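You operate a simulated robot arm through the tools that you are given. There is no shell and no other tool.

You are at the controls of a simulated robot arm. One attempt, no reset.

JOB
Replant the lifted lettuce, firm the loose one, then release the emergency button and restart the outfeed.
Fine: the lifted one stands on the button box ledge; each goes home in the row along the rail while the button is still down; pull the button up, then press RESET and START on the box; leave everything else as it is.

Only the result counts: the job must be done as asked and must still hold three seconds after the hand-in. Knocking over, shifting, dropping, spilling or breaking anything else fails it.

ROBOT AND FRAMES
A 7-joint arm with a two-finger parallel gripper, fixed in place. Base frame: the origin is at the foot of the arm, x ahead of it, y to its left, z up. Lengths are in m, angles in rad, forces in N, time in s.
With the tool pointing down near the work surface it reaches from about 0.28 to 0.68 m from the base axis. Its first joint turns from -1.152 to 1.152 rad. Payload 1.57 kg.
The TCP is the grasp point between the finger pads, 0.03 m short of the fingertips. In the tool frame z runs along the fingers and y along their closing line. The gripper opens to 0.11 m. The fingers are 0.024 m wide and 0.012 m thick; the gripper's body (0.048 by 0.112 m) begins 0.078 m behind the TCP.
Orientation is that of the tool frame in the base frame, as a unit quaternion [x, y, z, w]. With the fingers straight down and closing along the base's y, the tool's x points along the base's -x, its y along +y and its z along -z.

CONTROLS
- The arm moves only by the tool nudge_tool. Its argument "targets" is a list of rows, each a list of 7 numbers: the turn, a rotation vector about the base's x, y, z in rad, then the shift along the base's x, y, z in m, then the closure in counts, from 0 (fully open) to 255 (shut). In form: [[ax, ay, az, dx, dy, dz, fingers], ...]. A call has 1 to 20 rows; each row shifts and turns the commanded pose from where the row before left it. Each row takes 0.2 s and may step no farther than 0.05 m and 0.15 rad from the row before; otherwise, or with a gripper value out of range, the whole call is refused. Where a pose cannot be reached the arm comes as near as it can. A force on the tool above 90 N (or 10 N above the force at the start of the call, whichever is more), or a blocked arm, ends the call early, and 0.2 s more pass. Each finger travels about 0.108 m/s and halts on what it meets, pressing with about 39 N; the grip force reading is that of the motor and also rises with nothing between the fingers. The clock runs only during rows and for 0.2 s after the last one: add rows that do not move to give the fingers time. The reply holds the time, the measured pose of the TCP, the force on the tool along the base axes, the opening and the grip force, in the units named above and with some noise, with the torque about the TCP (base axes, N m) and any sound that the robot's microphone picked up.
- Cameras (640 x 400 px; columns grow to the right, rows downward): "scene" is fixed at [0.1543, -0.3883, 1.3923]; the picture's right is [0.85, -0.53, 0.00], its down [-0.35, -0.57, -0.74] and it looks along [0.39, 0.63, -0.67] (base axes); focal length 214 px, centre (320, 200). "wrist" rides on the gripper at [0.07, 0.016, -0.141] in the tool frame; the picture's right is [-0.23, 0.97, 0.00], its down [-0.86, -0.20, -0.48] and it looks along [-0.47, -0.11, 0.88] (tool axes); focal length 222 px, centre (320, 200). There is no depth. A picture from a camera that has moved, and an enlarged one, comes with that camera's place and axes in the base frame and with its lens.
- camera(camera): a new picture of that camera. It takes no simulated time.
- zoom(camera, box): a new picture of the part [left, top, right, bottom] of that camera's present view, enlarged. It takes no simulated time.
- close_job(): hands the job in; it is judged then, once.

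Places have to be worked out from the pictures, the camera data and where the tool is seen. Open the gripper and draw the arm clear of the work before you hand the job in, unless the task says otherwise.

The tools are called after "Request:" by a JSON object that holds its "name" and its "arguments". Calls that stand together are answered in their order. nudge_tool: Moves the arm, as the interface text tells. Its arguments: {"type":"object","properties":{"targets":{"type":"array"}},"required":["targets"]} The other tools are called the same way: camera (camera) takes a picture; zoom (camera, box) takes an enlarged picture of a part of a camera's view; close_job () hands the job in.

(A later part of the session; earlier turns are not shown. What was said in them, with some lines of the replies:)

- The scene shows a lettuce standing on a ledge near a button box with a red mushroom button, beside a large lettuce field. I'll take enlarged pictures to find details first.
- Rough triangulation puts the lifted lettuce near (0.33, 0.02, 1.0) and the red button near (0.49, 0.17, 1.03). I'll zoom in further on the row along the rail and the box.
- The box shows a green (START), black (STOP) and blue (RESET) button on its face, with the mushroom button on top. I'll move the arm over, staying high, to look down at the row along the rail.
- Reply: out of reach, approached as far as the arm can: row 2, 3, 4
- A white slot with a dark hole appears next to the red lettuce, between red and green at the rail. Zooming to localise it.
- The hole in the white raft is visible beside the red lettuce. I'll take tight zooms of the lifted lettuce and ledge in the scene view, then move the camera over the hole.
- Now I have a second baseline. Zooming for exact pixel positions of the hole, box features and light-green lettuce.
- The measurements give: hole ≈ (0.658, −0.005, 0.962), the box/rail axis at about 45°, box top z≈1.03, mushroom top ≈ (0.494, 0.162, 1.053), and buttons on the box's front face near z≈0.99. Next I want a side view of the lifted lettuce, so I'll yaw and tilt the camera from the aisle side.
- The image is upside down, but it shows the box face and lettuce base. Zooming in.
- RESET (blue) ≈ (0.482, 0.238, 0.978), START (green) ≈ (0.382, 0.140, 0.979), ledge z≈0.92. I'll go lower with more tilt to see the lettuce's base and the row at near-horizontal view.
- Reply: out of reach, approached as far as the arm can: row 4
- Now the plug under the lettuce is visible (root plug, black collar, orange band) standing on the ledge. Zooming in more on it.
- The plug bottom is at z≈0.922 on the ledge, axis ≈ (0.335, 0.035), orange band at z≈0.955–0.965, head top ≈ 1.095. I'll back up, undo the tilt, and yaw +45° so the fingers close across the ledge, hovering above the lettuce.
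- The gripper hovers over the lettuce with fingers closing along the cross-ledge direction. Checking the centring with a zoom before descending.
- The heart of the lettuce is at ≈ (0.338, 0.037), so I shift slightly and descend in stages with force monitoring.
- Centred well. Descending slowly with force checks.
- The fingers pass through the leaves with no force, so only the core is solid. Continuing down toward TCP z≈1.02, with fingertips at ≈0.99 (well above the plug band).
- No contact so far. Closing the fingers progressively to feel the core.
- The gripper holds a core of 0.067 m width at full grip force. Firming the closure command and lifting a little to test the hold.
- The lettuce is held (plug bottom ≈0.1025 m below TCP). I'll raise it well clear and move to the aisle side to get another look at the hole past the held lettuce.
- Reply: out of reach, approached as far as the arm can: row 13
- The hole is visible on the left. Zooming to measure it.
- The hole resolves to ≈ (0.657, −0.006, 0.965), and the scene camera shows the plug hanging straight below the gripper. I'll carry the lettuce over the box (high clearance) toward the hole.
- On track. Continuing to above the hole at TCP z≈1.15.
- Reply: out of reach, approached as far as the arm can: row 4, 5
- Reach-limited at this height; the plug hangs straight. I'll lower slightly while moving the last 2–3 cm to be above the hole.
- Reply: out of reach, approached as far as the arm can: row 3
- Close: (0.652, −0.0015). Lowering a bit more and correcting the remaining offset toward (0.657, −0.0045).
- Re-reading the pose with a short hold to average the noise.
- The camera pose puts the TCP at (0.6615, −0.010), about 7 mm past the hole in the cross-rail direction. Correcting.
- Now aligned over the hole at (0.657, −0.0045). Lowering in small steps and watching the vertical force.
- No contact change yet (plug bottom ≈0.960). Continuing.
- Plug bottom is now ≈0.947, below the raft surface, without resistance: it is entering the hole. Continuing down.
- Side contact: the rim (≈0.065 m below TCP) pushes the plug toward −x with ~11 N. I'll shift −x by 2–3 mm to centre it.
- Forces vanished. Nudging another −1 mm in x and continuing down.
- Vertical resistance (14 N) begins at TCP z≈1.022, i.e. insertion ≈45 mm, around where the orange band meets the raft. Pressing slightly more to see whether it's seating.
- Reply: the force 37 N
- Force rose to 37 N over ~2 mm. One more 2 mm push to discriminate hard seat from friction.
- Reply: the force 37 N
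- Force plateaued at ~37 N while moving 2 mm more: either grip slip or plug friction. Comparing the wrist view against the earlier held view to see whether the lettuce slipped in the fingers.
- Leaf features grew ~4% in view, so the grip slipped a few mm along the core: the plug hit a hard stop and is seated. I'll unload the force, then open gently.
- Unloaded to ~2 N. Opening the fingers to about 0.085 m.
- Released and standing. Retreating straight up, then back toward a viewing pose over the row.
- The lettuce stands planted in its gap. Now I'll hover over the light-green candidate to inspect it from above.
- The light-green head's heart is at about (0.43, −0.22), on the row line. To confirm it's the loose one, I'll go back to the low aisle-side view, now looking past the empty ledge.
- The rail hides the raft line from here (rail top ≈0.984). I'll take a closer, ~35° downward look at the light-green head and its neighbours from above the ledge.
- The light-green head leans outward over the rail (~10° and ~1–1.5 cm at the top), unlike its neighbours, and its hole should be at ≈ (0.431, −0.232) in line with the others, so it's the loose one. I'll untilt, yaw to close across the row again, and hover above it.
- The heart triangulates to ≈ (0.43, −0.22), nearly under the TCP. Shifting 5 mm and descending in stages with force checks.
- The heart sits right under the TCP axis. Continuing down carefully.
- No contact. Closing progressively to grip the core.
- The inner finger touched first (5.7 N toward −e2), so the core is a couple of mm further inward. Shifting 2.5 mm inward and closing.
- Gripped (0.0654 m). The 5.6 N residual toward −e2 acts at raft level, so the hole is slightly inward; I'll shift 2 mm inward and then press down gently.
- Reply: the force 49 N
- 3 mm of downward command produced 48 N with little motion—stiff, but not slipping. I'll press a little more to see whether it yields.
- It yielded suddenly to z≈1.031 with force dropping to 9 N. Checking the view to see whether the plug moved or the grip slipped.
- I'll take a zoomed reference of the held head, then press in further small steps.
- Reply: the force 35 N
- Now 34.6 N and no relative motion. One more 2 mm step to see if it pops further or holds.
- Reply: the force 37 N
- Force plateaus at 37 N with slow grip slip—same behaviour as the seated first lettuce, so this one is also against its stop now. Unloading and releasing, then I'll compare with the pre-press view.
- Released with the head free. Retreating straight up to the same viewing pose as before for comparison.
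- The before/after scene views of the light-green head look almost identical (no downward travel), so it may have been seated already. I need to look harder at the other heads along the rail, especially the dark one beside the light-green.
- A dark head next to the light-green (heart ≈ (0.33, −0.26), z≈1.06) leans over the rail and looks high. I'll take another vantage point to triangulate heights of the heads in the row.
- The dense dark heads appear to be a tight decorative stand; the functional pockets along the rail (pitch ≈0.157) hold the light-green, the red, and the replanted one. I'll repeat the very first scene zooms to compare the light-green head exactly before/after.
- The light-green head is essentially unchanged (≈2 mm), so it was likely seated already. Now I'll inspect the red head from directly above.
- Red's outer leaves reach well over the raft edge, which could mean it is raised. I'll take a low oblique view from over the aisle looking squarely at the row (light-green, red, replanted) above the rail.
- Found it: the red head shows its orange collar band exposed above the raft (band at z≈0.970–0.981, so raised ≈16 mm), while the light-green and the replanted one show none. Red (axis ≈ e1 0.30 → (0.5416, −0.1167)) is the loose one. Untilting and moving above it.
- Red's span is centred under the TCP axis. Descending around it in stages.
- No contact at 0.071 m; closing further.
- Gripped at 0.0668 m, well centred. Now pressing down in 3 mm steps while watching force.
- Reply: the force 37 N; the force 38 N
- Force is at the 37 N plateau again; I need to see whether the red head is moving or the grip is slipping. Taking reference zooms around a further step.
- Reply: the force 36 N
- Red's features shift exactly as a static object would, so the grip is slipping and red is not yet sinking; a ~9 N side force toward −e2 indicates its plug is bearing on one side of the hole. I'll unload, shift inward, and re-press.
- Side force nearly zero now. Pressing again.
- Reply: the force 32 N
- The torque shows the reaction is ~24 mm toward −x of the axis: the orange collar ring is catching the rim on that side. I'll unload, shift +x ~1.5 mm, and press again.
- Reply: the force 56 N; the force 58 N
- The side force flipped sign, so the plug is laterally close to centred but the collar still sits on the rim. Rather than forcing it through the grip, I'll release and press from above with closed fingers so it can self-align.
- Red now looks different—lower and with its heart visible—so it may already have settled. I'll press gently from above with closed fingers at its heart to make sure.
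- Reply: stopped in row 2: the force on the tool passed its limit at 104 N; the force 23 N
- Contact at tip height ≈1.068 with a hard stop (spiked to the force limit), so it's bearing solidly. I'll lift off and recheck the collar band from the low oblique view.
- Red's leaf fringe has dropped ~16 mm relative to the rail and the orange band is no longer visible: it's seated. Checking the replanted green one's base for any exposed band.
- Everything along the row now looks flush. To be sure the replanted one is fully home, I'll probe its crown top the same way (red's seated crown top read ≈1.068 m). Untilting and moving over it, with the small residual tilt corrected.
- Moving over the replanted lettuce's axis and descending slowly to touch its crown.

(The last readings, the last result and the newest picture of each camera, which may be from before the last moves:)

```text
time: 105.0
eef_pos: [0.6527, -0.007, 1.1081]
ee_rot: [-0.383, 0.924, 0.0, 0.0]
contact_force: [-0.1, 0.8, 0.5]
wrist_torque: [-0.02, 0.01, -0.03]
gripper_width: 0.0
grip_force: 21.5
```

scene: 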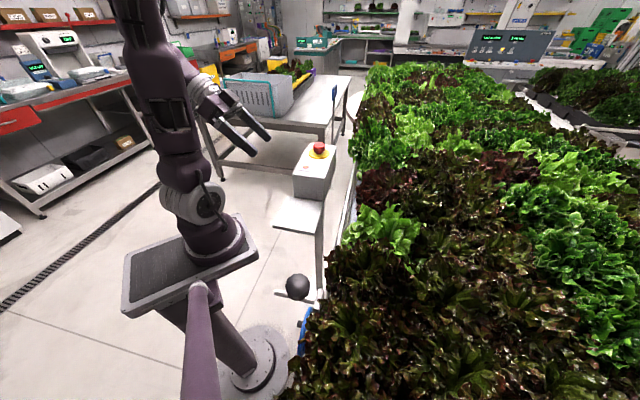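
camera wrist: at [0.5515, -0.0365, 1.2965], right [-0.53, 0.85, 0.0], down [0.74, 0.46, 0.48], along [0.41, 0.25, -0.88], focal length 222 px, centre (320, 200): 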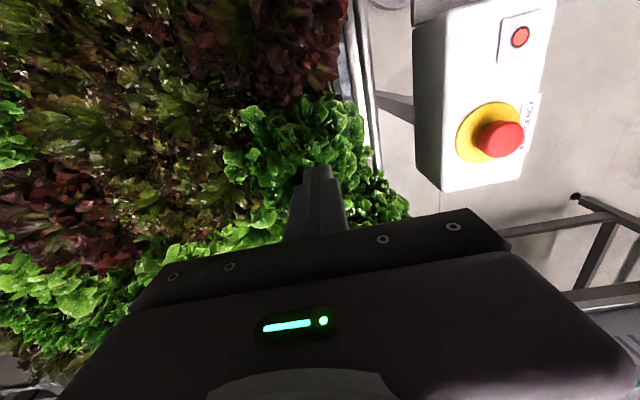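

Request:
{"name": "nudge_tool", "arguments": {"targets": [[0, 0, 0, 0, 0, -0.002, 255], [0, 0, 0, 0, 0, -0.002, 255], [0, 0, 0, 0, 0, 0, 255]]}}

Request:
{"name": "nudge_tool", "arguments": {"targets": [[0, 0, 0, 0, 0, -0.002, 255], [0, 0, 0, 0, 0, 0, 255]]}}

Request:
{"name": "nudge_tool", "arguments": {"targets": [[0, 0, 0, 0, 0, -0.002, 255], [0, 0, 0, 0, 0, 0, 255]]}}

```text
time: 105.8
eef_pos: [0.6531, -0.0069, 1.1059]
ee_rot: [-0.384, 0.924, 0.0, 0.0]
contact_force: [-0.1, 0.3, -0.7]
wrist_torque: [-0.01, 0.05, -0.02]
gripper_width: 0.0
grip_force: 21.0
```

```text
time: 106.4
eef_pos: [0.6527, -0.0046, 1.1029]
ee_rot: [-0.383, 0.924, 0.001, 0.001]
contact_force: [-0.2, 0.6, -0.3]
wrist_torque: [0.02, -0.05, 0.0]
gripper_width: 0.0001
grip_force: 20.9
```

```text
time: 107.0
eef_pos: [0.6542, -0.005, 1.1003]
ee_rot: [-0.383, 0.924, 0.0, 0.0]
contact_force: [0.1, -0.6, -0.2]
wrist_torque: [0.0, 0.02, 0.01]
gripper_width: 0.0
grip_force: 21.3
```

Request:
{"name": "nudge_tool", "arguments": {"targets": [[0, 0, 0, 0, 0, -0.002, 255], [0, 0, 0, 0, 0, 0, 255]]}}

Request:
{"name": "nudge_tool", "arguments": {"targets": [[0, 0, 0, 0, 0, -0.002, 255], [0, 0, 0, 0, 0, 0, 255]]}}

Request:
{"name": "nudge_tool", "arguments": {"targets": [[0, 0, 0, 0, 0, -0.0015, 255], [0, 0, 0, 0, 0, 0, 255]]}}

```text
time: 107.6
eef_pos: [0.654, -0.0048, 1.0994]
ee_rot: [-0.383, 0.924, 0.0, 0.001]
contact_force: [-0.3, -0.3, 0.9]
wrist_torque: [-0.02, -0.01, 0.0]
gripper_width: 0.0
grip_force: 21.4
```

```text
time: 108.2
eef_pos: [0.6534, -0.0045, 1.0965]
ee_rot: [-0.383, 0.924, 0.0, 0.001]
contact_force: [-0.1, 1.1, 3.8]
wrist_torque: [0.04, 0.04, -0.01]
gripper_width: 0.0
grip_force: 21.5
```

```text
time: 108.8
eef_pos: [0.6531, -0.0045, 1.0963]
ee_rot: [-0.382, 0.924, -0.001, 0.002]
contact_force: [-2.6, 2.1, 26.1]
wrist_torque: [-0.03, 0.17, 0.01]
gripper_width: 0.0
grip_force: 21.1
```

The crown contact is at TCP 1.0965—identical to red's—so both are seated at the same depth. Now lifting off and moving above the emergency button for a close look.

Request:
{"name": "nudge_tool", "arguments": {"targets": [[0, 0, 0, 0, 0, 0.01, 255], [0, 0, 0, 0, 0, 0.02, 255], [0, 0, 0, -0.02, 0.02, 0.02, 255], [0, 0, 0, -0.025, 0.025, 0.02, 255], [0, 0, 0, -0.03, 0.03, 0.02, 0], [0, 0, 0, -0.03, 0.03, 0.01, 0], [0, 0, 0, -0.03, 0.03, 0.01, 0], [0, 0, 0, -0.025, 0.031, 0.005, 0], [0, 0, 0, 0, 0, 0, 0]]}}

Request:
{"name": "camera", "arguments": {"camera": "wrist"}}

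Request:
{"name": "zoom", "arguments": {"camera": "wrist", "box": [250, 50, 410, 210]}}

Request:
{"name": "zoom", "arguments": {"camera": "scene", "box": [280, 110, 380, 210]}}

```text
time: 110.8
eef_pos: [0.485, 0.1608, 1.2104]
ee_rot: [-0.383, 0.924, 0.001, 0.001]
contact_force: [-0.1, 0.4, 0.0]
wrist_torque: [0.0, -0.01, -0.01]
gripper_width: 0.11
grip_force: 0.0
out of reach, approached as far as the arm can: row 2
```

```text
taken
camera wrist: at [0.4235, 0.1221, 1.352], right [-0.53, 0.85, 0.0], down [0.74, 0.46, 0.48], along [0.41, 0.25, -0.88], focal length 222 px, centre (320, 200)
```

wrist: 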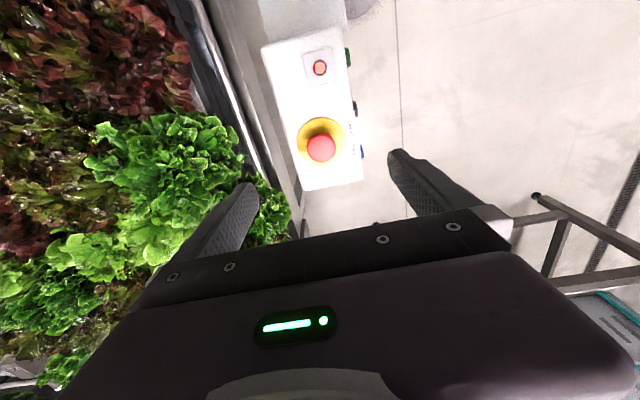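

```text
2.50 times, centred on (330, 130) of wrist
camera zoom: at [0.4235, 0.1221, 1.352], right [-0.53, 0.85, 0.0], down [0.74, 0.46, 0.48], along [0.41, 0.25, -0.88], focal length 555 px, centre (295, 375)
```

zoom: 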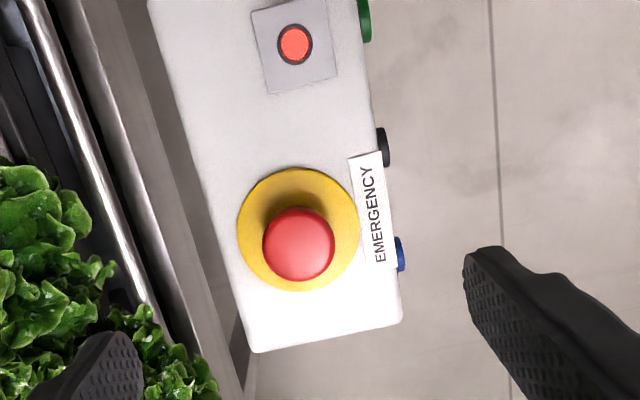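

```text
4.00 times, centred on (330, 160) of scene
camera zoom: at [0.1543, -0.3883, 1.3923], right [0.85, -0.53, 0.0], down [-0.35, -0.57, -0.74], along [0.39, 0.63, -0.67], focal length 858 px, centre (280, 360)
```

zoom: 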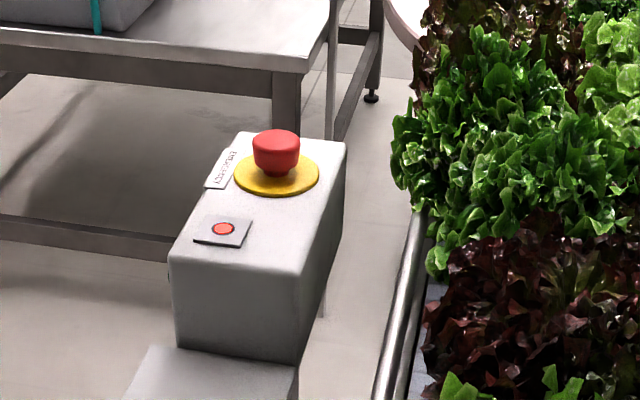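

Button axis ≈ (0.492, 0.167), cap ≈0.039 m wide with its top at z≈1.051. I'll descend with open fingers around the cap to TCP z≈1.066.

Request:
{"name": "nudge_tool", "arguments": {"targets": [[0, 0, 0, 0.007, 0.006, -0.03, 0], [0, 0, 0, 0, 0, -0.04, 0], [0, 0, 0, 0, 0, -0.03, 0], [0, 0, 0, 0, 0, 0, 0]]}}

Request:
{"name": "camera", "arguments": {"camera": "wrist"}}

Request:
{"name": "zoom", "arguments": {"camera": "scene", "box": [280, 90, 380, 190]}}

```text
time: 111.8
eef_pos: [0.4945, 0.1661, 1.1086]
ee_rot: [-0.383, 0.924, 0.0, 0.0]
contact_force: [-0.6, 0.2, 0.1]
wrist_torque: [0.0, 0.01, 0.03]
gripper_width: 0.11
grip_force: 0.0
```

```text
taken
camera wrist: at [0.4332, 0.1266, 1.2507], right [-0.53, 0.85, 0.0], down [0.75, 0.46, 0.48], along [0.41, 0.25, -0.88], focal length 222 px, centre (320, 200)
```

wrist: 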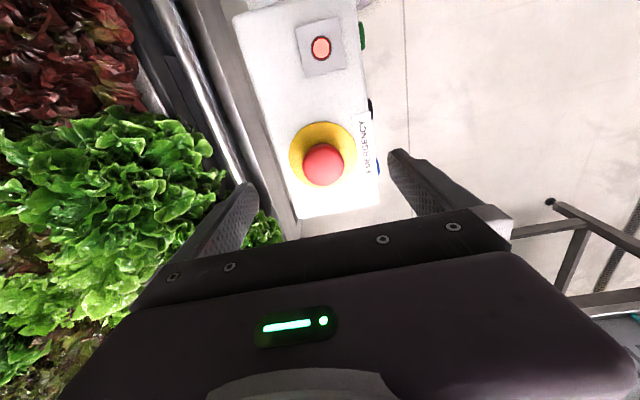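

```text
4.00 times, centred on (330, 140) of scene
camera zoom: at [0.1543, -0.3883, 1.3923], right [0.85, -0.53, 0.0], down [-0.35, -0.57, -0.74], along [0.39, 0.63, -0.67], focal length 858 px, centre (280, 440)
```

zoom: 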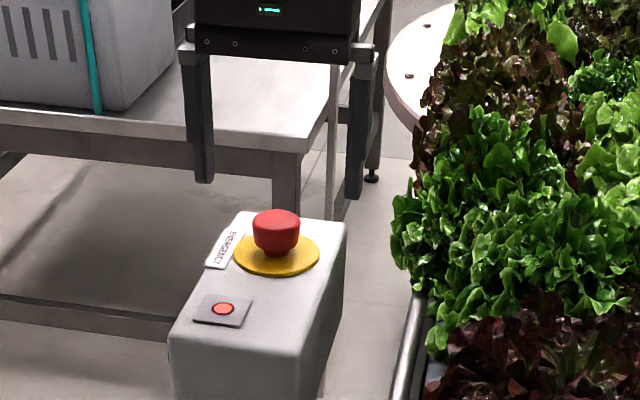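

Well aligned (within 2 mm). Fine adjustment and descending around the cap.

Request:
{"name": "nudge_tool", "arguments": {"targets": [[0, 0, 0, -0.001, 0.0015, -0.015, 0], [0, 0, 0, 0, 0, -0.015, 0], [0, 0, 0, 0, 0, 0, 0]]}}

Request:
{"name": "nudge_tool", "arguments": {"targets": [[0, 0, 0, 0, 0, -0.007, 0], [0, 0, 0, 0, 0, -0.006, 0], [0, 0, 0, 0, 0, 0, 0]]}}

Request:
{"name": "zoom", "arguments": {"camera": "scene", "box": [280, 110, 380, 210]}}

Request:
{"name": "zoom", "arguments": {"camera": "wrist", "box": [220, 80, 440, 240]}}

```text
time: 112.6
eef_pos: [0.4934, 0.1672, 1.0785]
ee_rot: [-0.384, 0.924, 0.0, 0.0]
contact_force: [-0.4, -0.4, 0.3]
wrist_torque: [-0.01, 0.0, -0.02]
gripper_width: 0.1104
grip_force: 0.0
```

```text
time: 113.4
eef_pos: [0.4942, 0.1676, 1.0644]
ee_rot: [-0.384, 0.923, 0.0, -0.001]
contact_force: [0.6, 1.1, 0.3]
wrist_torque: [0.0, -0.04, 0.01]
gripper_width: 0.11
grip_force: 0.1
```

```text
4.00 times, centred on (330, 160) of scene
camera zoom: at [0.1543, -0.3883, 1.3923], right [0.85, -0.53, 0.0], down [-0.35, -0.57, -0.74], along [0.39, 0.63, -0.67], focal length 858 px, centre (280, 360)
```

zoom: 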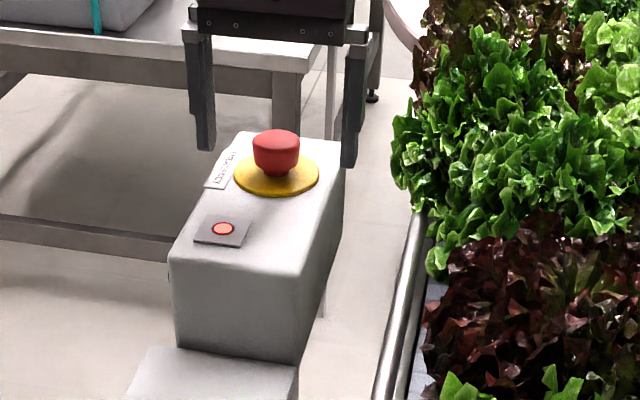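

```text
2.50 times, centred on (330, 160) of wrist
camera zoom: at [0.4332, 0.1288, 1.2068], right [-0.53, 0.85, 0.0], down [0.74, 0.46, 0.48], along [0.41, 0.25, -0.88], focal length 555 px, centre (295, 300)
```

zoom: 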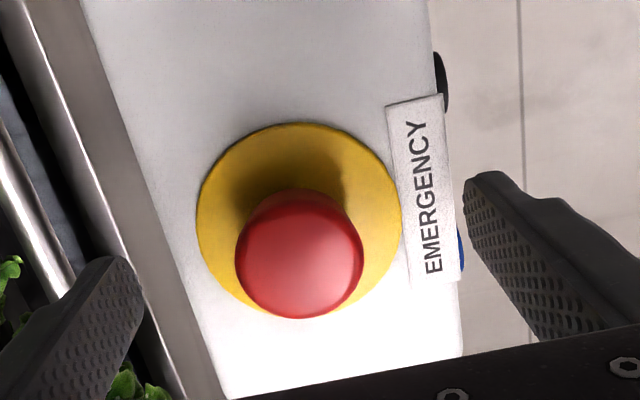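

Fingertips are at cap level (z≈1.034). Closing progressively on the cap.

Request:
{"name": "nudge_tool", "arguments": {"targets": [[0, 0, 0, 0, 0, 0, 60], [0, 0, 0, 0, 0, 0, 110], [0, 0, 0, 0, 0, 0, 140], [0, 0, 0, 0, 0, 0, 140]]}}

Request:
{"name": "nudge_tool", "arguments": {"targets": [[0, 0, 0, 0, 0, 0, 155], [0, 0, 0, 0, 0, 0, 165], [0, 0, 0, 0, 0, 0, 165]]}}

```text
time: 114.4
eef_pos: [0.4949, 0.1665, 1.0632]
ee_rot: [-0.383, 0.924, 0.001, 0.001]
contact_force: [-0.1, 0.5, 0.1]
wrist_torque: [-0.01, 0.01, -0.02]
gripper_width: 0.0498
grip_force: 0.1
```

```text
time: 115.2
eef_pos: [0.4946, 0.1672, 1.0658]
ee_rot: [-0.383, 0.924, 0.0, 0.0]
contact_force: [-2.2, 2.3, -0.4]
wrist_torque: [0.03, 0.04, -0.01]
gripper_width: 0.042
grip_force: 1.9
```

Request:
{"name": "nudge_tool", "arguments": {"targets": [[0, 0, 0, -0.0007, 0.0007, 0, 165], [0, 0, 0, 0, 0, 0, 185], [0, 0, 0, 0, 0, 0, 185]]}}

Request:
{"name": "zoom", "arguments": {"camera": "scene", "box": [280, 110, 380, 210]}}

```text
time: 116.0
eef_pos: [0.4941, 0.1683, 1.0659]
ee_rot: [-0.383, 0.924, 0.0, 0.001]
contact_force: [4.7, -1.7, -2.2]
wrist_torque: [-0.07, -0.12, -0.02]
gripper_width: 0.0397
grip_force: 44.3
```

```text
4.00 times, centred on (330, 160) of scene
camera zoom: at [0.1545, -0.3883, 1.3922], right [0.85, -0.53, 0.0], down [-0.35, -0.57, -0.74], along [0.39, 0.63, -0.67], focal length 858 px, centre (280, 360)
```

zoom: 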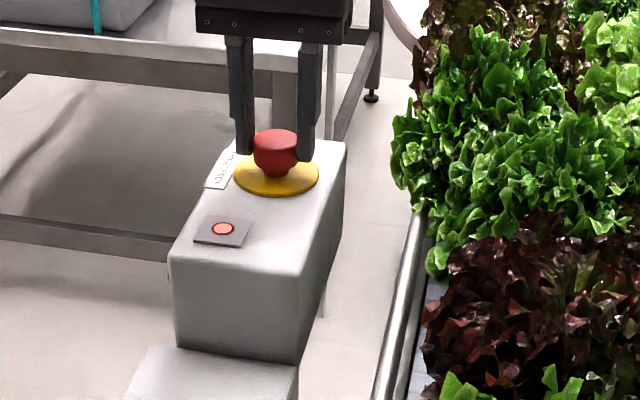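

The cap is held (0.0397 m, 44 N). Both lettuces are home and the button is still down, so now pulling up in small steps.

Request:
{"name": "nudge_tool", "arguments": {"targets": [[0, 0, 0, 0, 0, 0.002, 190], [0, 0, 0, 0, 0, 0.002, 190], [0, 0, 0, 0, 0, 0, 190]]}}

```text
time: 116.8
eef_pos: [0.4935, 0.1684, 1.0703]
ee_rot: [-0.383, 0.924, -0.001, 0.003]
contact_force: [9.6, 0.9, 1.7]
wrist_torque: [0.01, -0.21, 0.03]
gripper_width: 0.0396
grip_force: 44.7
```

Request:
{"name": "zoom", "arguments": {"camera": "scene", "box": [280, 110, 380, 210]}}

Request:
{"name": "zoom", "arguments": {"camera": "wrist", "box": [220, 60, 440, 220]}}

```text
4.00 times, centred on (330, 160) of scene
camera zoom: at [0.1545, -0.3883, 1.3923], right [0.85, -0.53, 0.0], down [-0.35, -0.57, -0.74], along [0.39, 0.63, -0.67], focal length 858 px, centre (280, 360)
```

zoom: 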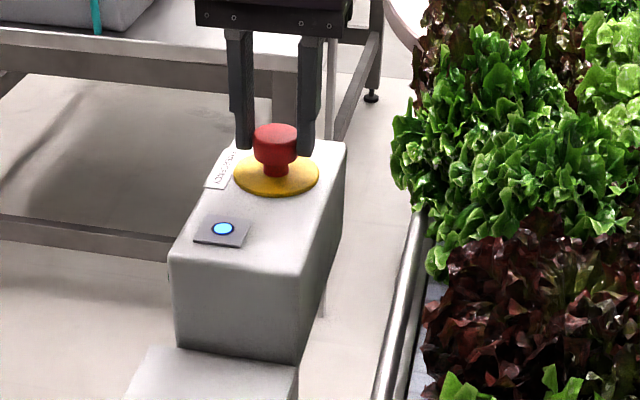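

```text
2.50 times, centred on (330, 140) of wrist
camera zoom: at [0.4322, 0.1293, 1.2124], right [-0.53, 0.85, 0.0], down [0.74, 0.46, 0.48], along [0.41, 0.25, -0.88], focal length 555 px, centre (295, 350)
```

zoom: 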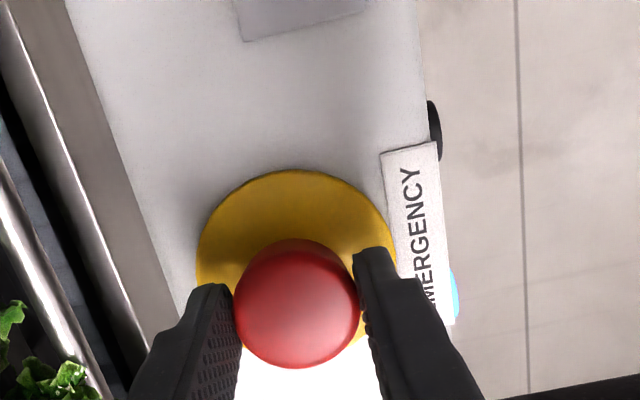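

The lamp switched from red to blue and the stem is exposed: the button has released. I'll pull 2 mm more to make sure it's at its upper stop.

Request:
{"name": "nudge_tool", "arguments": {"targets": [[0, 0, 0, 0, 0, 0.002, 190], [0, 0, 0, 0, 0, 0, 190]]}}

```text
time: 117.4
eef_pos: [0.4933, 0.1682, 1.0733]
ee_rot: [-0.383, 0.924, -0.001, 0.002]
contact_force: [19.6, 2.3, 4.6]
wrist_torque: [0.04, -0.38, 0.08]
gripper_width: 0.0396
grip_force: 44.8
```

Side force is building, so no further pulling. Opening the fingers to let go of the cap.

Request:
{"name": "nudge_tool", "arguments": {"targets": [[0, 0, 0, 0, 0, 0, 165], [0, 0, 0, 0, 0, 0, 140], [0, 0, 0, 0, 0, 0, 90], [0, 0, 0, 0, 0, 0, 40], [0, 0, 0, 0, 0, 0, 0]]}}

Request:
{"name": "zoom", "arguments": {"camera": "scene", "box": [280, 110, 380, 210]}}

Request:
{"name": "zoom", "arguments": {"camera": "wrist", "box": [220, 60, 440, 220]}}

```text
time: 118.6
eef_pos: [0.492, 0.1677, 1.0718]
ee_rot: [-0.384, 0.923, 0.0, 0.001]
contact_force: [0.2, -1.0, 0.5]
wrist_torque: [0.01, 0.02, -0.02]
gripper_width: 0.1099
grip_force: 0.0
```

```text
4.00 times, centred on (330, 160) of scene
camera zoom: at [0.1543, -0.3883, 1.3923], right [0.85, -0.53, 0.0], down [-0.35, -0.57, -0.74], along [0.39, 0.63, -0.67], focal length 858 px, centre (280, 360)
```

zoom: 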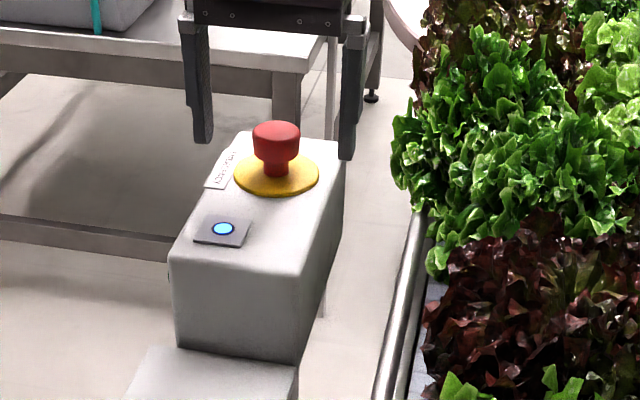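

```text
2.50 times, centred on (330, 140) of wrist
camera zoom: at [0.4309, 0.1294, 1.2142], right [-0.53, 0.85, 0.0], down [0.74, 0.46, 0.48], along [0.41, 0.25, -0.88], focal length 555 px, centre (295, 350)
```

zoom: 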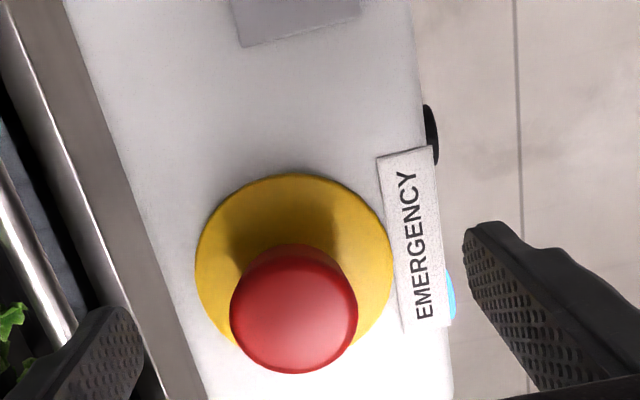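

The button stays up and the lamp is blue (reset requested). Retreating up, closing the fingers, yawing to −45°, and moving to the aisle side in front of RESET.

Request:
{"name": "nudge_tool", "arguments": {"targets": [[0, 0, 0, 0, 0, 0.015, 0], [0, 0, 0, 0, 0, 0.03, 0], [0, 0, 0, 0, 0, 0.04, 0], [0, 0, 0, 0, 0, 0.04, 0], [0, 0, -0.1428, -0.004, 0.0094, 0, 255], [0, 0, -0.1428, -0.004, 0.0094, 0, 255], [0, 0, -0.1428, -0.004, 0.0094, 0, 255], [0, 0, -0.1428, -0.004, 0.0094, 0, 255], [0, 0, -0.1428, -0.004, 0.0094, 0, 255], [0, 0, -0.1428, -0.004, 0.0094, 0, 255], [0, 0, -0.1428, -0.004, 0.0094, 0, 255], [0, 0, -0.1428, -0.004, 0.0094, 0, 255], [0, 0, -0.1428, -0.004, 0.0094, 0, 255], [0, 0, -0.1428, -0.004, 0.0094, 0, 255], [0, 0, -0.1428, -0.004, 0.0094, 0, 255], [0, 0, 0, 0, 0, 0, 255]]}}

Request:
{"name": "camera", "arguments": {"camera": "wrist"}}

Request:
{"name": "zoom", "arguments": {"camera": "wrist", "box": [200, 100, 440, 250]}}

```text
time: 122.0
eef_pos: [0.4495, 0.2721, 1.198]
ee_rot: [0.383, 0.924, -0.001, 0.0]
contact_force: [0.2, -0.4, 0.2]
wrist_torque: [-0.03, 0.01, 0.02]
gripper_width: 0.0
grip_force: 21.0
```

```text
taken
camera wrist: at [0.4113, 0.3311, 1.3398], right [0.85, 0.53, 0.0], down [0.46, -0.75, 0.48], along [0.25, -0.41, -0.88], focal length 222 px, centre (320, 200)
```

wrist: 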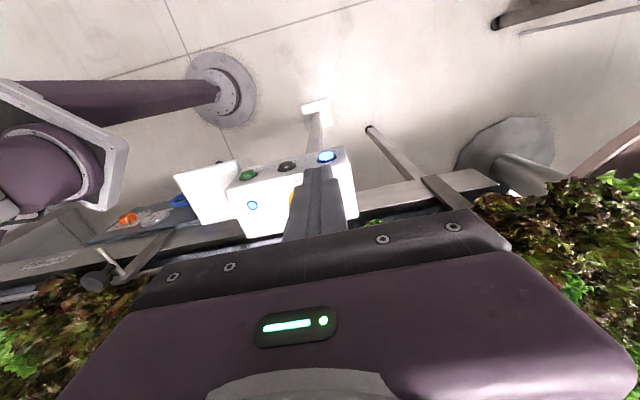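

```text
2.67 times, centred on (320, 175) of wrist
camera zoom: at [0.4113, 0.3311, 1.3398], right [0.85, 0.53, 0.0], down [0.46, -0.75, 0.48], along [0.25, -0.41, -0.88], focal length 592 px, centre (320, 267)
```

zoom: 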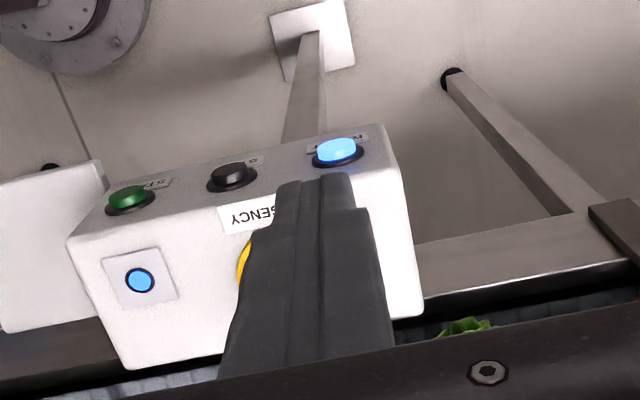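

RESET is lit blue at ≈ (0.481, 0.239, 0.978), directly in front of the closed fingers. Descending in front of it with ~3 cm clearance.

Request:
{"name": "nudge_tool", "arguments": {"targets": [[0, 0, 0, 0, 0, -0.04, 255], [0, 0, 0, 0, 0, -0.04, 255], [0, 0, 0, 0, 0, -0.04, 255], [0, 0, 0, 0, 0, -0.04, 255], [0, 0, 0, 0, 0, -0.04, 255], [0, 0, 0, 0, 0, -0.003, 255], [0, 0, 0, 0, 0, 0, 255]]}}

Request:
{"name": "camera", "arguments": {"camera": "wrist"}}

Request:
{"name": "zoom", "arguments": {"camera": "wrist", "box": [220, 80, 440, 240]}}

```text
time: 123.6
eef_pos: [0.4477, 0.2728, 0.9927]
ee_rot: [0.382, 0.924, -0.001, 0.001]
contact_force: [0.3, -0.6, -0.2]
wrist_torque: [-0.03, -0.01, -0.01]
gripper_width: 0.0
grip_force: 20.8
```

```text
taken
camera wrist: at [0.41, 0.333, 1.1342], right [0.85, 0.53, 0.0], down [0.46, -0.74, 0.48], along [0.25, -0.41, -0.88], focal length 222 px, centre (320, 200)
```

wrist: 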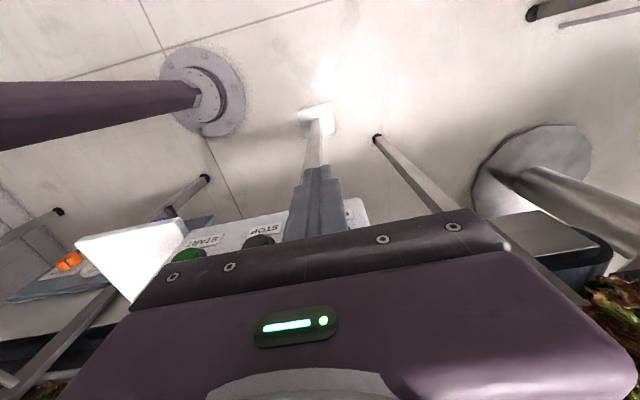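

```text
2.50 times, centred on (330, 160) of wrist
camera zoom: at [0.41, 0.333, 1.1342], right [0.85, 0.53, 0.0], down [0.46, -0.74, 0.48], along [0.25, -0.41, -0.88], focal length 555 px, centre (295, 300)
```

zoom: 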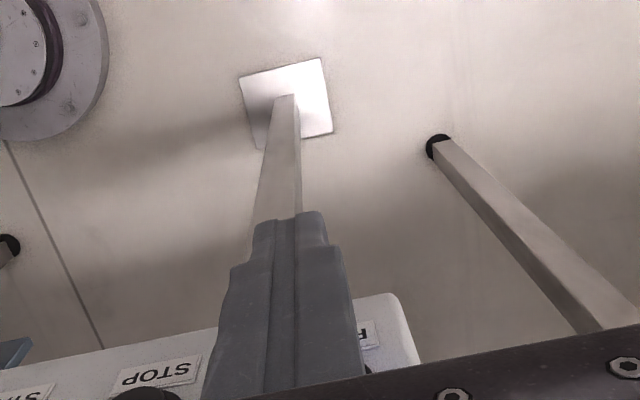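

The finger is in front of RESET (STOP is clear to the left). Advancing toward the box face in small steps.

Request:
{"name": "nudge_tool", "arguments": {"targets": [[0, 0, 0, 0.0071, -0.0071, 0, 255], [0, 0, 0, 0.0071, -0.0071, 0, 255], [0, 0, 0, 0.0028, -0.0028, 0, 255], [0, 0, 0, 0, 0, 0, 255]]}}

Request:
{"name": "nudge_tool", "arguments": {"targets": [[0, 0, 0, 0.0014, -0.0014, 0, 255], [0, 0, 0, 0.0014, -0.0014, 0, 255], [0, 0, 0, 0, 0, 0, 255]]}}

```text
time: 124.6
eef_pos: [0.4653, 0.2545, 0.9925]
ee_rot: [0.382, 0.924, 0.0, 0.001]
contact_force: [-0.8, 0.4, -0.2]
wrist_torque: [0.0, -0.01, 0.02]
gripper_width: 0.0
grip_force: 21.4
```

```text
time: 125.4
eef_pos: [0.468, 0.2516, 0.9939]
ee_rot: [0.382, 0.924, -0.001, 0.001]
contact_force: [1.2, 0.0, -1.1]
wrist_torque: [-0.01, 0.02, 0.02]
gripper_width: 0.0002
grip_force: 20.7
```

Request:
{"name": "nudge_tool", "arguments": {"targets": [[0, 0, 0, 0.0014, -0.0014, 0, 255], [0, 0, 0, 0, 0, 0, 255]]}}

Request:
{"name": "nudge_tool", "arguments": {"targets": [[0, 0, 0, 0.0014, -0.0014, 0, 255], [0, 0, 0, 0, 0, 0, 255]]}}

Request:
{"name": "nudge_tool", "arguments": {"targets": [[0, 0, 0, 0.0014, -0.0014, 0, 255], [0, 0, 0, 0, 0, 0, 255]]}}

```text
time: 126.0
eef_pos: [0.4702, 0.2498, 0.9924]
ee_rot: [0.381, 0.924, -0.001, 0.001]
contact_force: [-0.1, 1.7, -0.3]
wrist_torque: [0.05, 0.0, 0.04]
gripper_width: 0.0
grip_force: 21.2
heard: click
```

```text
time: 126.6
eef_pos: [0.471, 0.2478, 0.9928]
ee_rot: [0.382, 0.924, 0.0, 0.0]
contact_force: [-3.2, 0.3, 0.8]
wrist_torque: [0.02, 0.03, -0.05]
gripper_width: 0.0
grip_force: 21.1
```

```text
time: 127.2
eef_pos: [0.472, 0.2472, 0.9938]
ee_rot: [0.381, 0.925, 0.0, 0.0]
contact_force: [-5.5, 3.2, 2.4]
wrist_torque: [0.02, 0.06, -0.05]
gripper_width: 0.0002
grip_force: 21.5
```

A click was heard: RESET is pressed. Backing off and checking the lamp.

Request:
{"name": "nudge_tool", "arguments": {"targets": [[0, 0, 0, -0.004, 0.004, 0, 255], [0, 0, 0, -0.01, 0.01, 0, 255], [0, 0, 0, -0.014, 0.014, 0, 255], [0, 0, 0, 0, 0, 0, 255]]}}

Request:
{"name": "zoom", "arguments": {"camera": "scene", "box": [280, 110, 380, 210]}}

Request:
{"name": "camera", "arguments": {"camera": "wrist"}}

```text
time: 128.2
eef_pos: [0.4454, 0.2747, 0.9951]
ee_rot: [0.382, 0.924, -0.001, 0.0]
contact_force: [0.5, 0.4, -0.9]
wrist_torque: [0.02, -0.01, 0.0]
gripper_width: 0.0
grip_force: 21.6
```

```text
4.00 times, centred on (330, 160) of scene
camera zoom: at [0.1543, -0.3883, 1.3923], right [0.85, -0.53, 0.0], down [-0.35, -0.57, -0.74], along [0.39, 0.63, -0.67], focal length 858 px, centre (280, 360)
```

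zoom: 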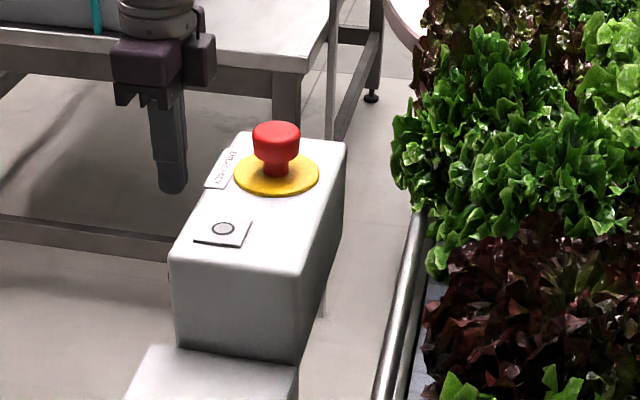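

```text
taken
camera wrist: at [0.4066, 0.3348, 1.1369], right [0.85, 0.53, 0.0], down [0.46, -0.74, 0.48], along [0.25, -0.41, -0.88], focal length 222 px, centre (320, 200)
```

wrist: 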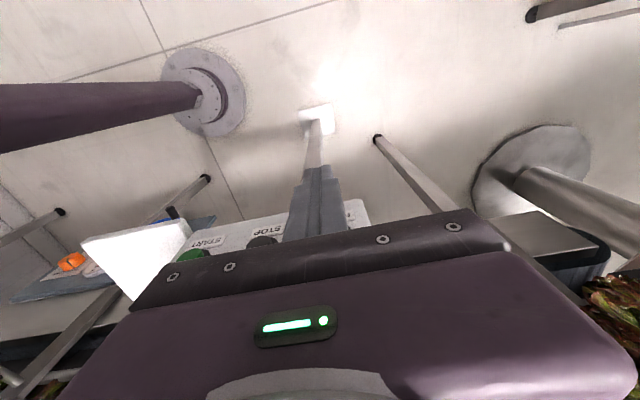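

The lamp went off after RESET. Now sliding parallel to the box face, well clear of it, to line up with START (e1≈0.369).

Request:
{"name": "nudge_tool", "arguments": {"targets": [[0, 0, 0, -0.007, 0.007, 0, 255], [0, 0, 0, -0.0248, -0.0248, 0, 255], [0, 0, 0, -0.0248, -0.0248, 0, 255], [0, 0, 0, -0.0248, -0.0248, 0, 255], [0, 0, 0, -0.0248, -0.0248, 0, 255], [0, 0, 0, 0, 0, 0, 255]]}}

Request:
{"name": "camera", "arguments": {"camera": "wrist"}}

Request:
{"name": "zoom", "arguments": {"camera": "wrist", "box": [220, 120, 440, 260]}}

Request:
{"name": "camera", "arguments": {"camera": "scene"}}

```text
time: 129.6
eef_pos: [0.3375, 0.1843, 0.9942]
ee_rot: [0.383, 0.924, 0.0, 0.0]
contact_force: [-0.5, 0.6, -1.0]
wrist_torque: [0.03, 0.02, 0.02]
gripper_width: 0.0
grip_force: 21.2
```

```text
taken
camera wrist: at [0.299, 0.2445, 1.1359], right [0.85, 0.53, 0.0], down [0.46, -0.74, 0.48], along [0.25, -0.41, -0.88], focal length 222 px, centre (320, 200)
```

wrist: 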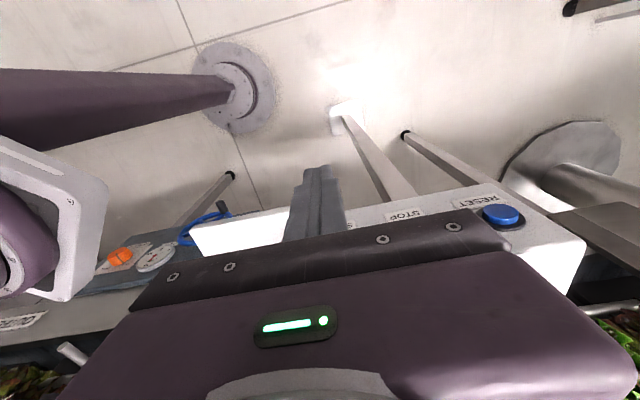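

```text
2.86 times, centred on (330, 190) of wrist
camera zoom: at [0.299, 0.2445, 1.1359], right [0.85, 0.53, 0.0], down [0.46, -0.74, 0.48], along [0.25, -0.41, -0.88], focal length 635 px, centre (291, 229)
```

zoom: 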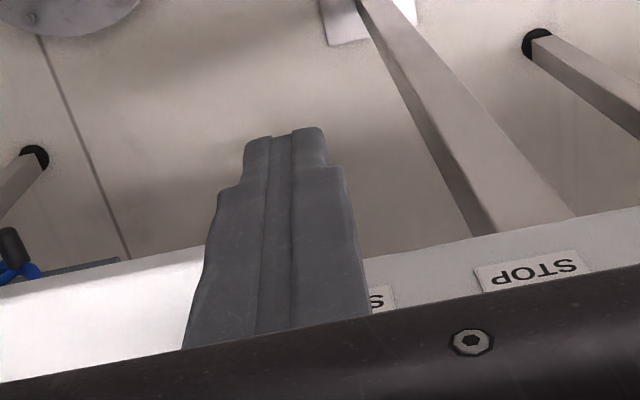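

```text
taken
```

scene: 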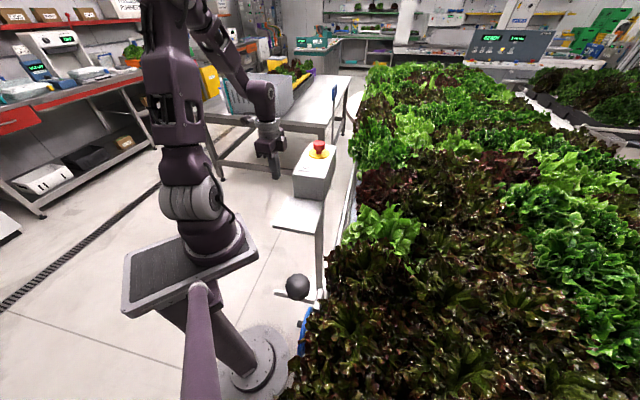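

Lined up with START (e1 = 0.369). Advancing: fast to ~1 cm, then 2 mm steps.

Request:
{"name": "nudge_tool", "arguments": {"targets": [[0, 0, 0, 0.0085, -0.0085, 0, 255], [0, 0, 0, 0.0085, -0.0085, 0, 255], [0, 0, 0, 0.0085, -0.0085, 0, 255], [0, 0, 0, 0.0028, -0.0028, 0, 255], [0, 0, 0, 0, 0, 0, 255]]}}

Request:
{"name": "nudge_tool", "arguments": {"targets": [[0, 0, 0, 0.0014, -0.0014, 0, 255], [0, 0, 0, 0, 0, 0, 255]]}}

Request:
{"name": "nudge_tool", "arguments": {"targets": [[0, 0, 0, 0.0014, -0.0014, 0, 255], [0, 0, 0, 0, 0, 0, 255]]}}

```text
time: 130.8
eef_pos: [0.3662, 0.1543, 0.9947]
ee_rot: [0.382, 0.924, 0.0, 0.001]
contact_force: [0.4, -0.2, 0.2]
wrist_torque: [-0.02, -0.01, 0.01]
gripper_width: 0.0
grip_force: 21.2
```

```text
time: 131.4
eef_pos: [0.3693, 0.1523, 0.9949]
ee_rot: [0.382, 0.924, 0.0, 0.001]
contact_force: [0.4, 0.2, -0.7]
wrist_torque: [0.06, 0.02, 0.0]
gripper_width: 0.0
grip_force: 21.5
```

```text
time: 132.0
eef_pos: [0.3698, 0.1522, 0.9952]
ee_rot: [0.382, 0.924, 0.0, 0.0]
contact_force: [-0.3, -0.4, 0.2]
wrist_torque: [0.04, 0.01, 0.02]
gripper_width: 0.0
grip_force: 21.3
```

Request:
{"name": "nudge_tool", "arguments": {"targets": [[0, 0, 0, 0.0014, -0.0014, 0, 255], [0, 0, 0, 0, 0, 0, 255]]}}

Request:
{"name": "nudge_tool", "arguments": {"targets": [[0, 0, 0, 0.0014, -0.0014, 0, 255], [0, 0, 0, 0, 0, 0, 255]]}}

Request:
{"name": "zoom", "arguments": {"camera": "scene", "box": [270, 110, 390, 230]}}

```text
time: 132.6
eef_pos: [0.3707, 0.1506, 0.9947]
ee_rot: [0.382, 0.924, 0.0, 0.0]
contact_force: [-0.9, 0.6, 0.4]
wrist_torque: [0.0, 0.01, -0.01]
gripper_width: 0.0
grip_force: 21.6
```

```text
time: 133.2
eef_pos: [0.3713, 0.149, 0.9934]
ee_rot: [0.382, 0.924, -0.001, 0.0]
contact_force: [-1.1, 2.6, 0.2]
wrist_torque: [0.07, 0.05, 0.02]
gripper_width: 0.0
grip_force: 21.3
heard: click
```

```text
3.33 times, centred on (330, 170) of scene
camera zoom: at [0.1543, -0.3882, 1.3923], right [0.85, -0.53, 0.0], down [-0.35, -0.57, -0.74], along [0.39, 0.63, -0.67], focal length 715 px, centre (287, 300)
```

zoom: 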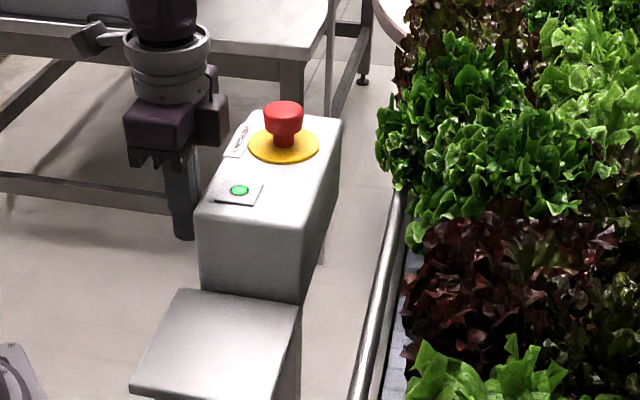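

START clicked and the lamp is green: the outfeed is running. Backing off from the box, rising, and opening the gripper clear of the work.

Request:
{"name": "nudge_tool", "arguments": {"targets": [[0, 0, 0, -0.005, 0.005, 0, 255], [0, 0, 0, -0.015, 0.015, 0, 255], [0, 0, 0, -0.02, 0.02, 0, 255], [0, 0, 0, -0.01, 0.02, 0.03, 255], [0, 0, 0, 0, 0.02, 0.04, 255], [0, 0, 0, 0, 0.02, 0.04, 255], [0, 0, 0, 0, 0.01, 0.04, 255], [0, 0, 0, 0, 0, 0.04, 255], [0, 0, 0, 0, 0, 0.04, 0], [0, 0, 0, 0, 0, 0.03, 0], [0, 0, 0, 0, 0, 0, 0]]}}

Request:
{"name": "camera", "arguments": {"camera": "scene"}}

Request:
{"name": "zoom", "arguments": {"camera": "scene", "box": [270, 110, 430, 270]}}

Request:
{"name": "camera", "arguments": {"camera": "wrist"}}

```text
time: 135.6
eef_pos: [0.3206, 0.259, 1.2556]
ee_rot: [0.382, 0.924, 0.0, 0.0]
contact_force: [0.1, -0.2, 0.4]
wrist_torque: [-0.01, -0.01, 0.0]
gripper_width: 0.1101
grip_force: 0.0
```

```text
taken
```

scene: 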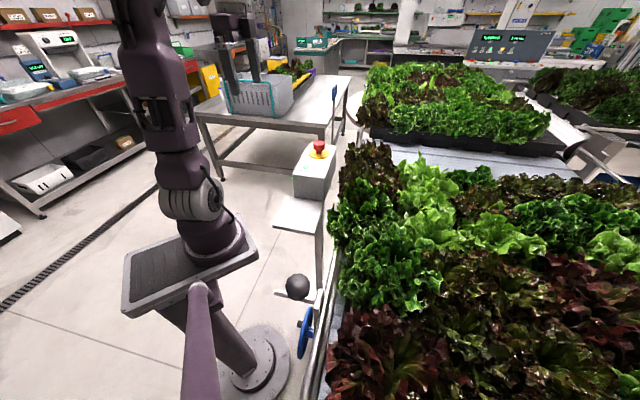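

```text
2.50 times, centred on (350, 190) of scene
camera zoom: at [0.1543, -0.3883, 1.3923], right [0.85, -0.53, 0.0], down [-0.35, -0.57, -0.74], along [0.39, 0.63, -0.67], focal length 536 px, centre (245, 225)
```

zoom: 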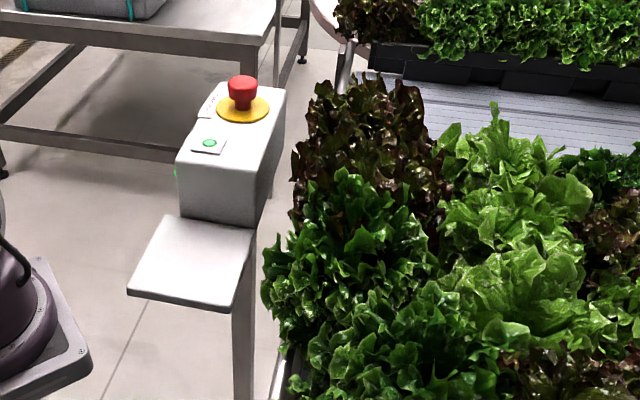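

```text
taken
camera wrist: at [0.283, 0.3182, 1.3983], right [0.85, 0.53, 0.0], down [0.46, -0.74, 0.48], along [0.25, -0.41, -0.88], focal length 222 px, centre (320, 200)
```

wrist: 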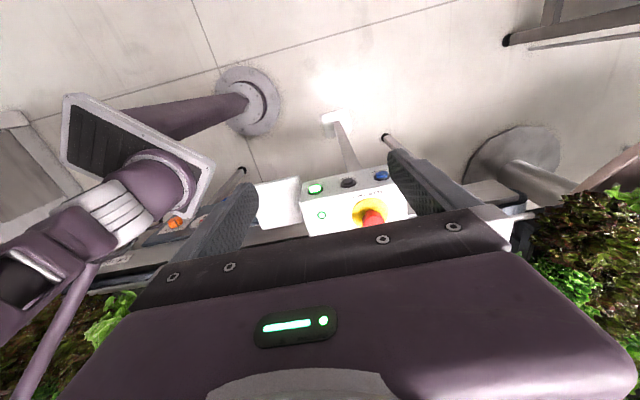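

The trays are advancing, the lamp and START light are green, the mushroom button is up, the gripper is open, and the arm is clear of everything. Handing the job in.

Request:
{"name": "close_job", "arguments": {}}

```text
The job is handed in.
```

I replanted the lifted lettuce and firmed the loose one with the button still down, then released the emergency button and restarted the outfeed. I've handed the job in; no verdict has come back yet.

- **Lifted lettuce:** It is back in the empty hole by the rail. I pressed it down until it stopped, and its crown sits at the same height as the firmed red one's.
- **Loose lettuce:** This was the red one, with its orange collar about 16 mm above the raft. It is now pressed in and the collar is hidden. One downward press spiked to 104 N, past the 90 N limit, and the arm stopped itself. I saw no damage afterwards.
- **Button box:** Pulling the emergency button up turned the lamp from red to blue. RESET clicked and the lamp went off; START clicked and the lamp turned green. STOP was not touched.
- **Outfeed:** It is running, and the trays are moving along the rail.

**Wrong lettuce pressed:** Before I spotted the orange collar, I gripped and pressed the light-green lettuce next to the red one, thinking it was the loose one. The camera views put it about 2 mm from where it was, at the same height. If even that counts as shifting something else, it could fail the job.

The gripper was open and the arm clear of the work when I handed in.
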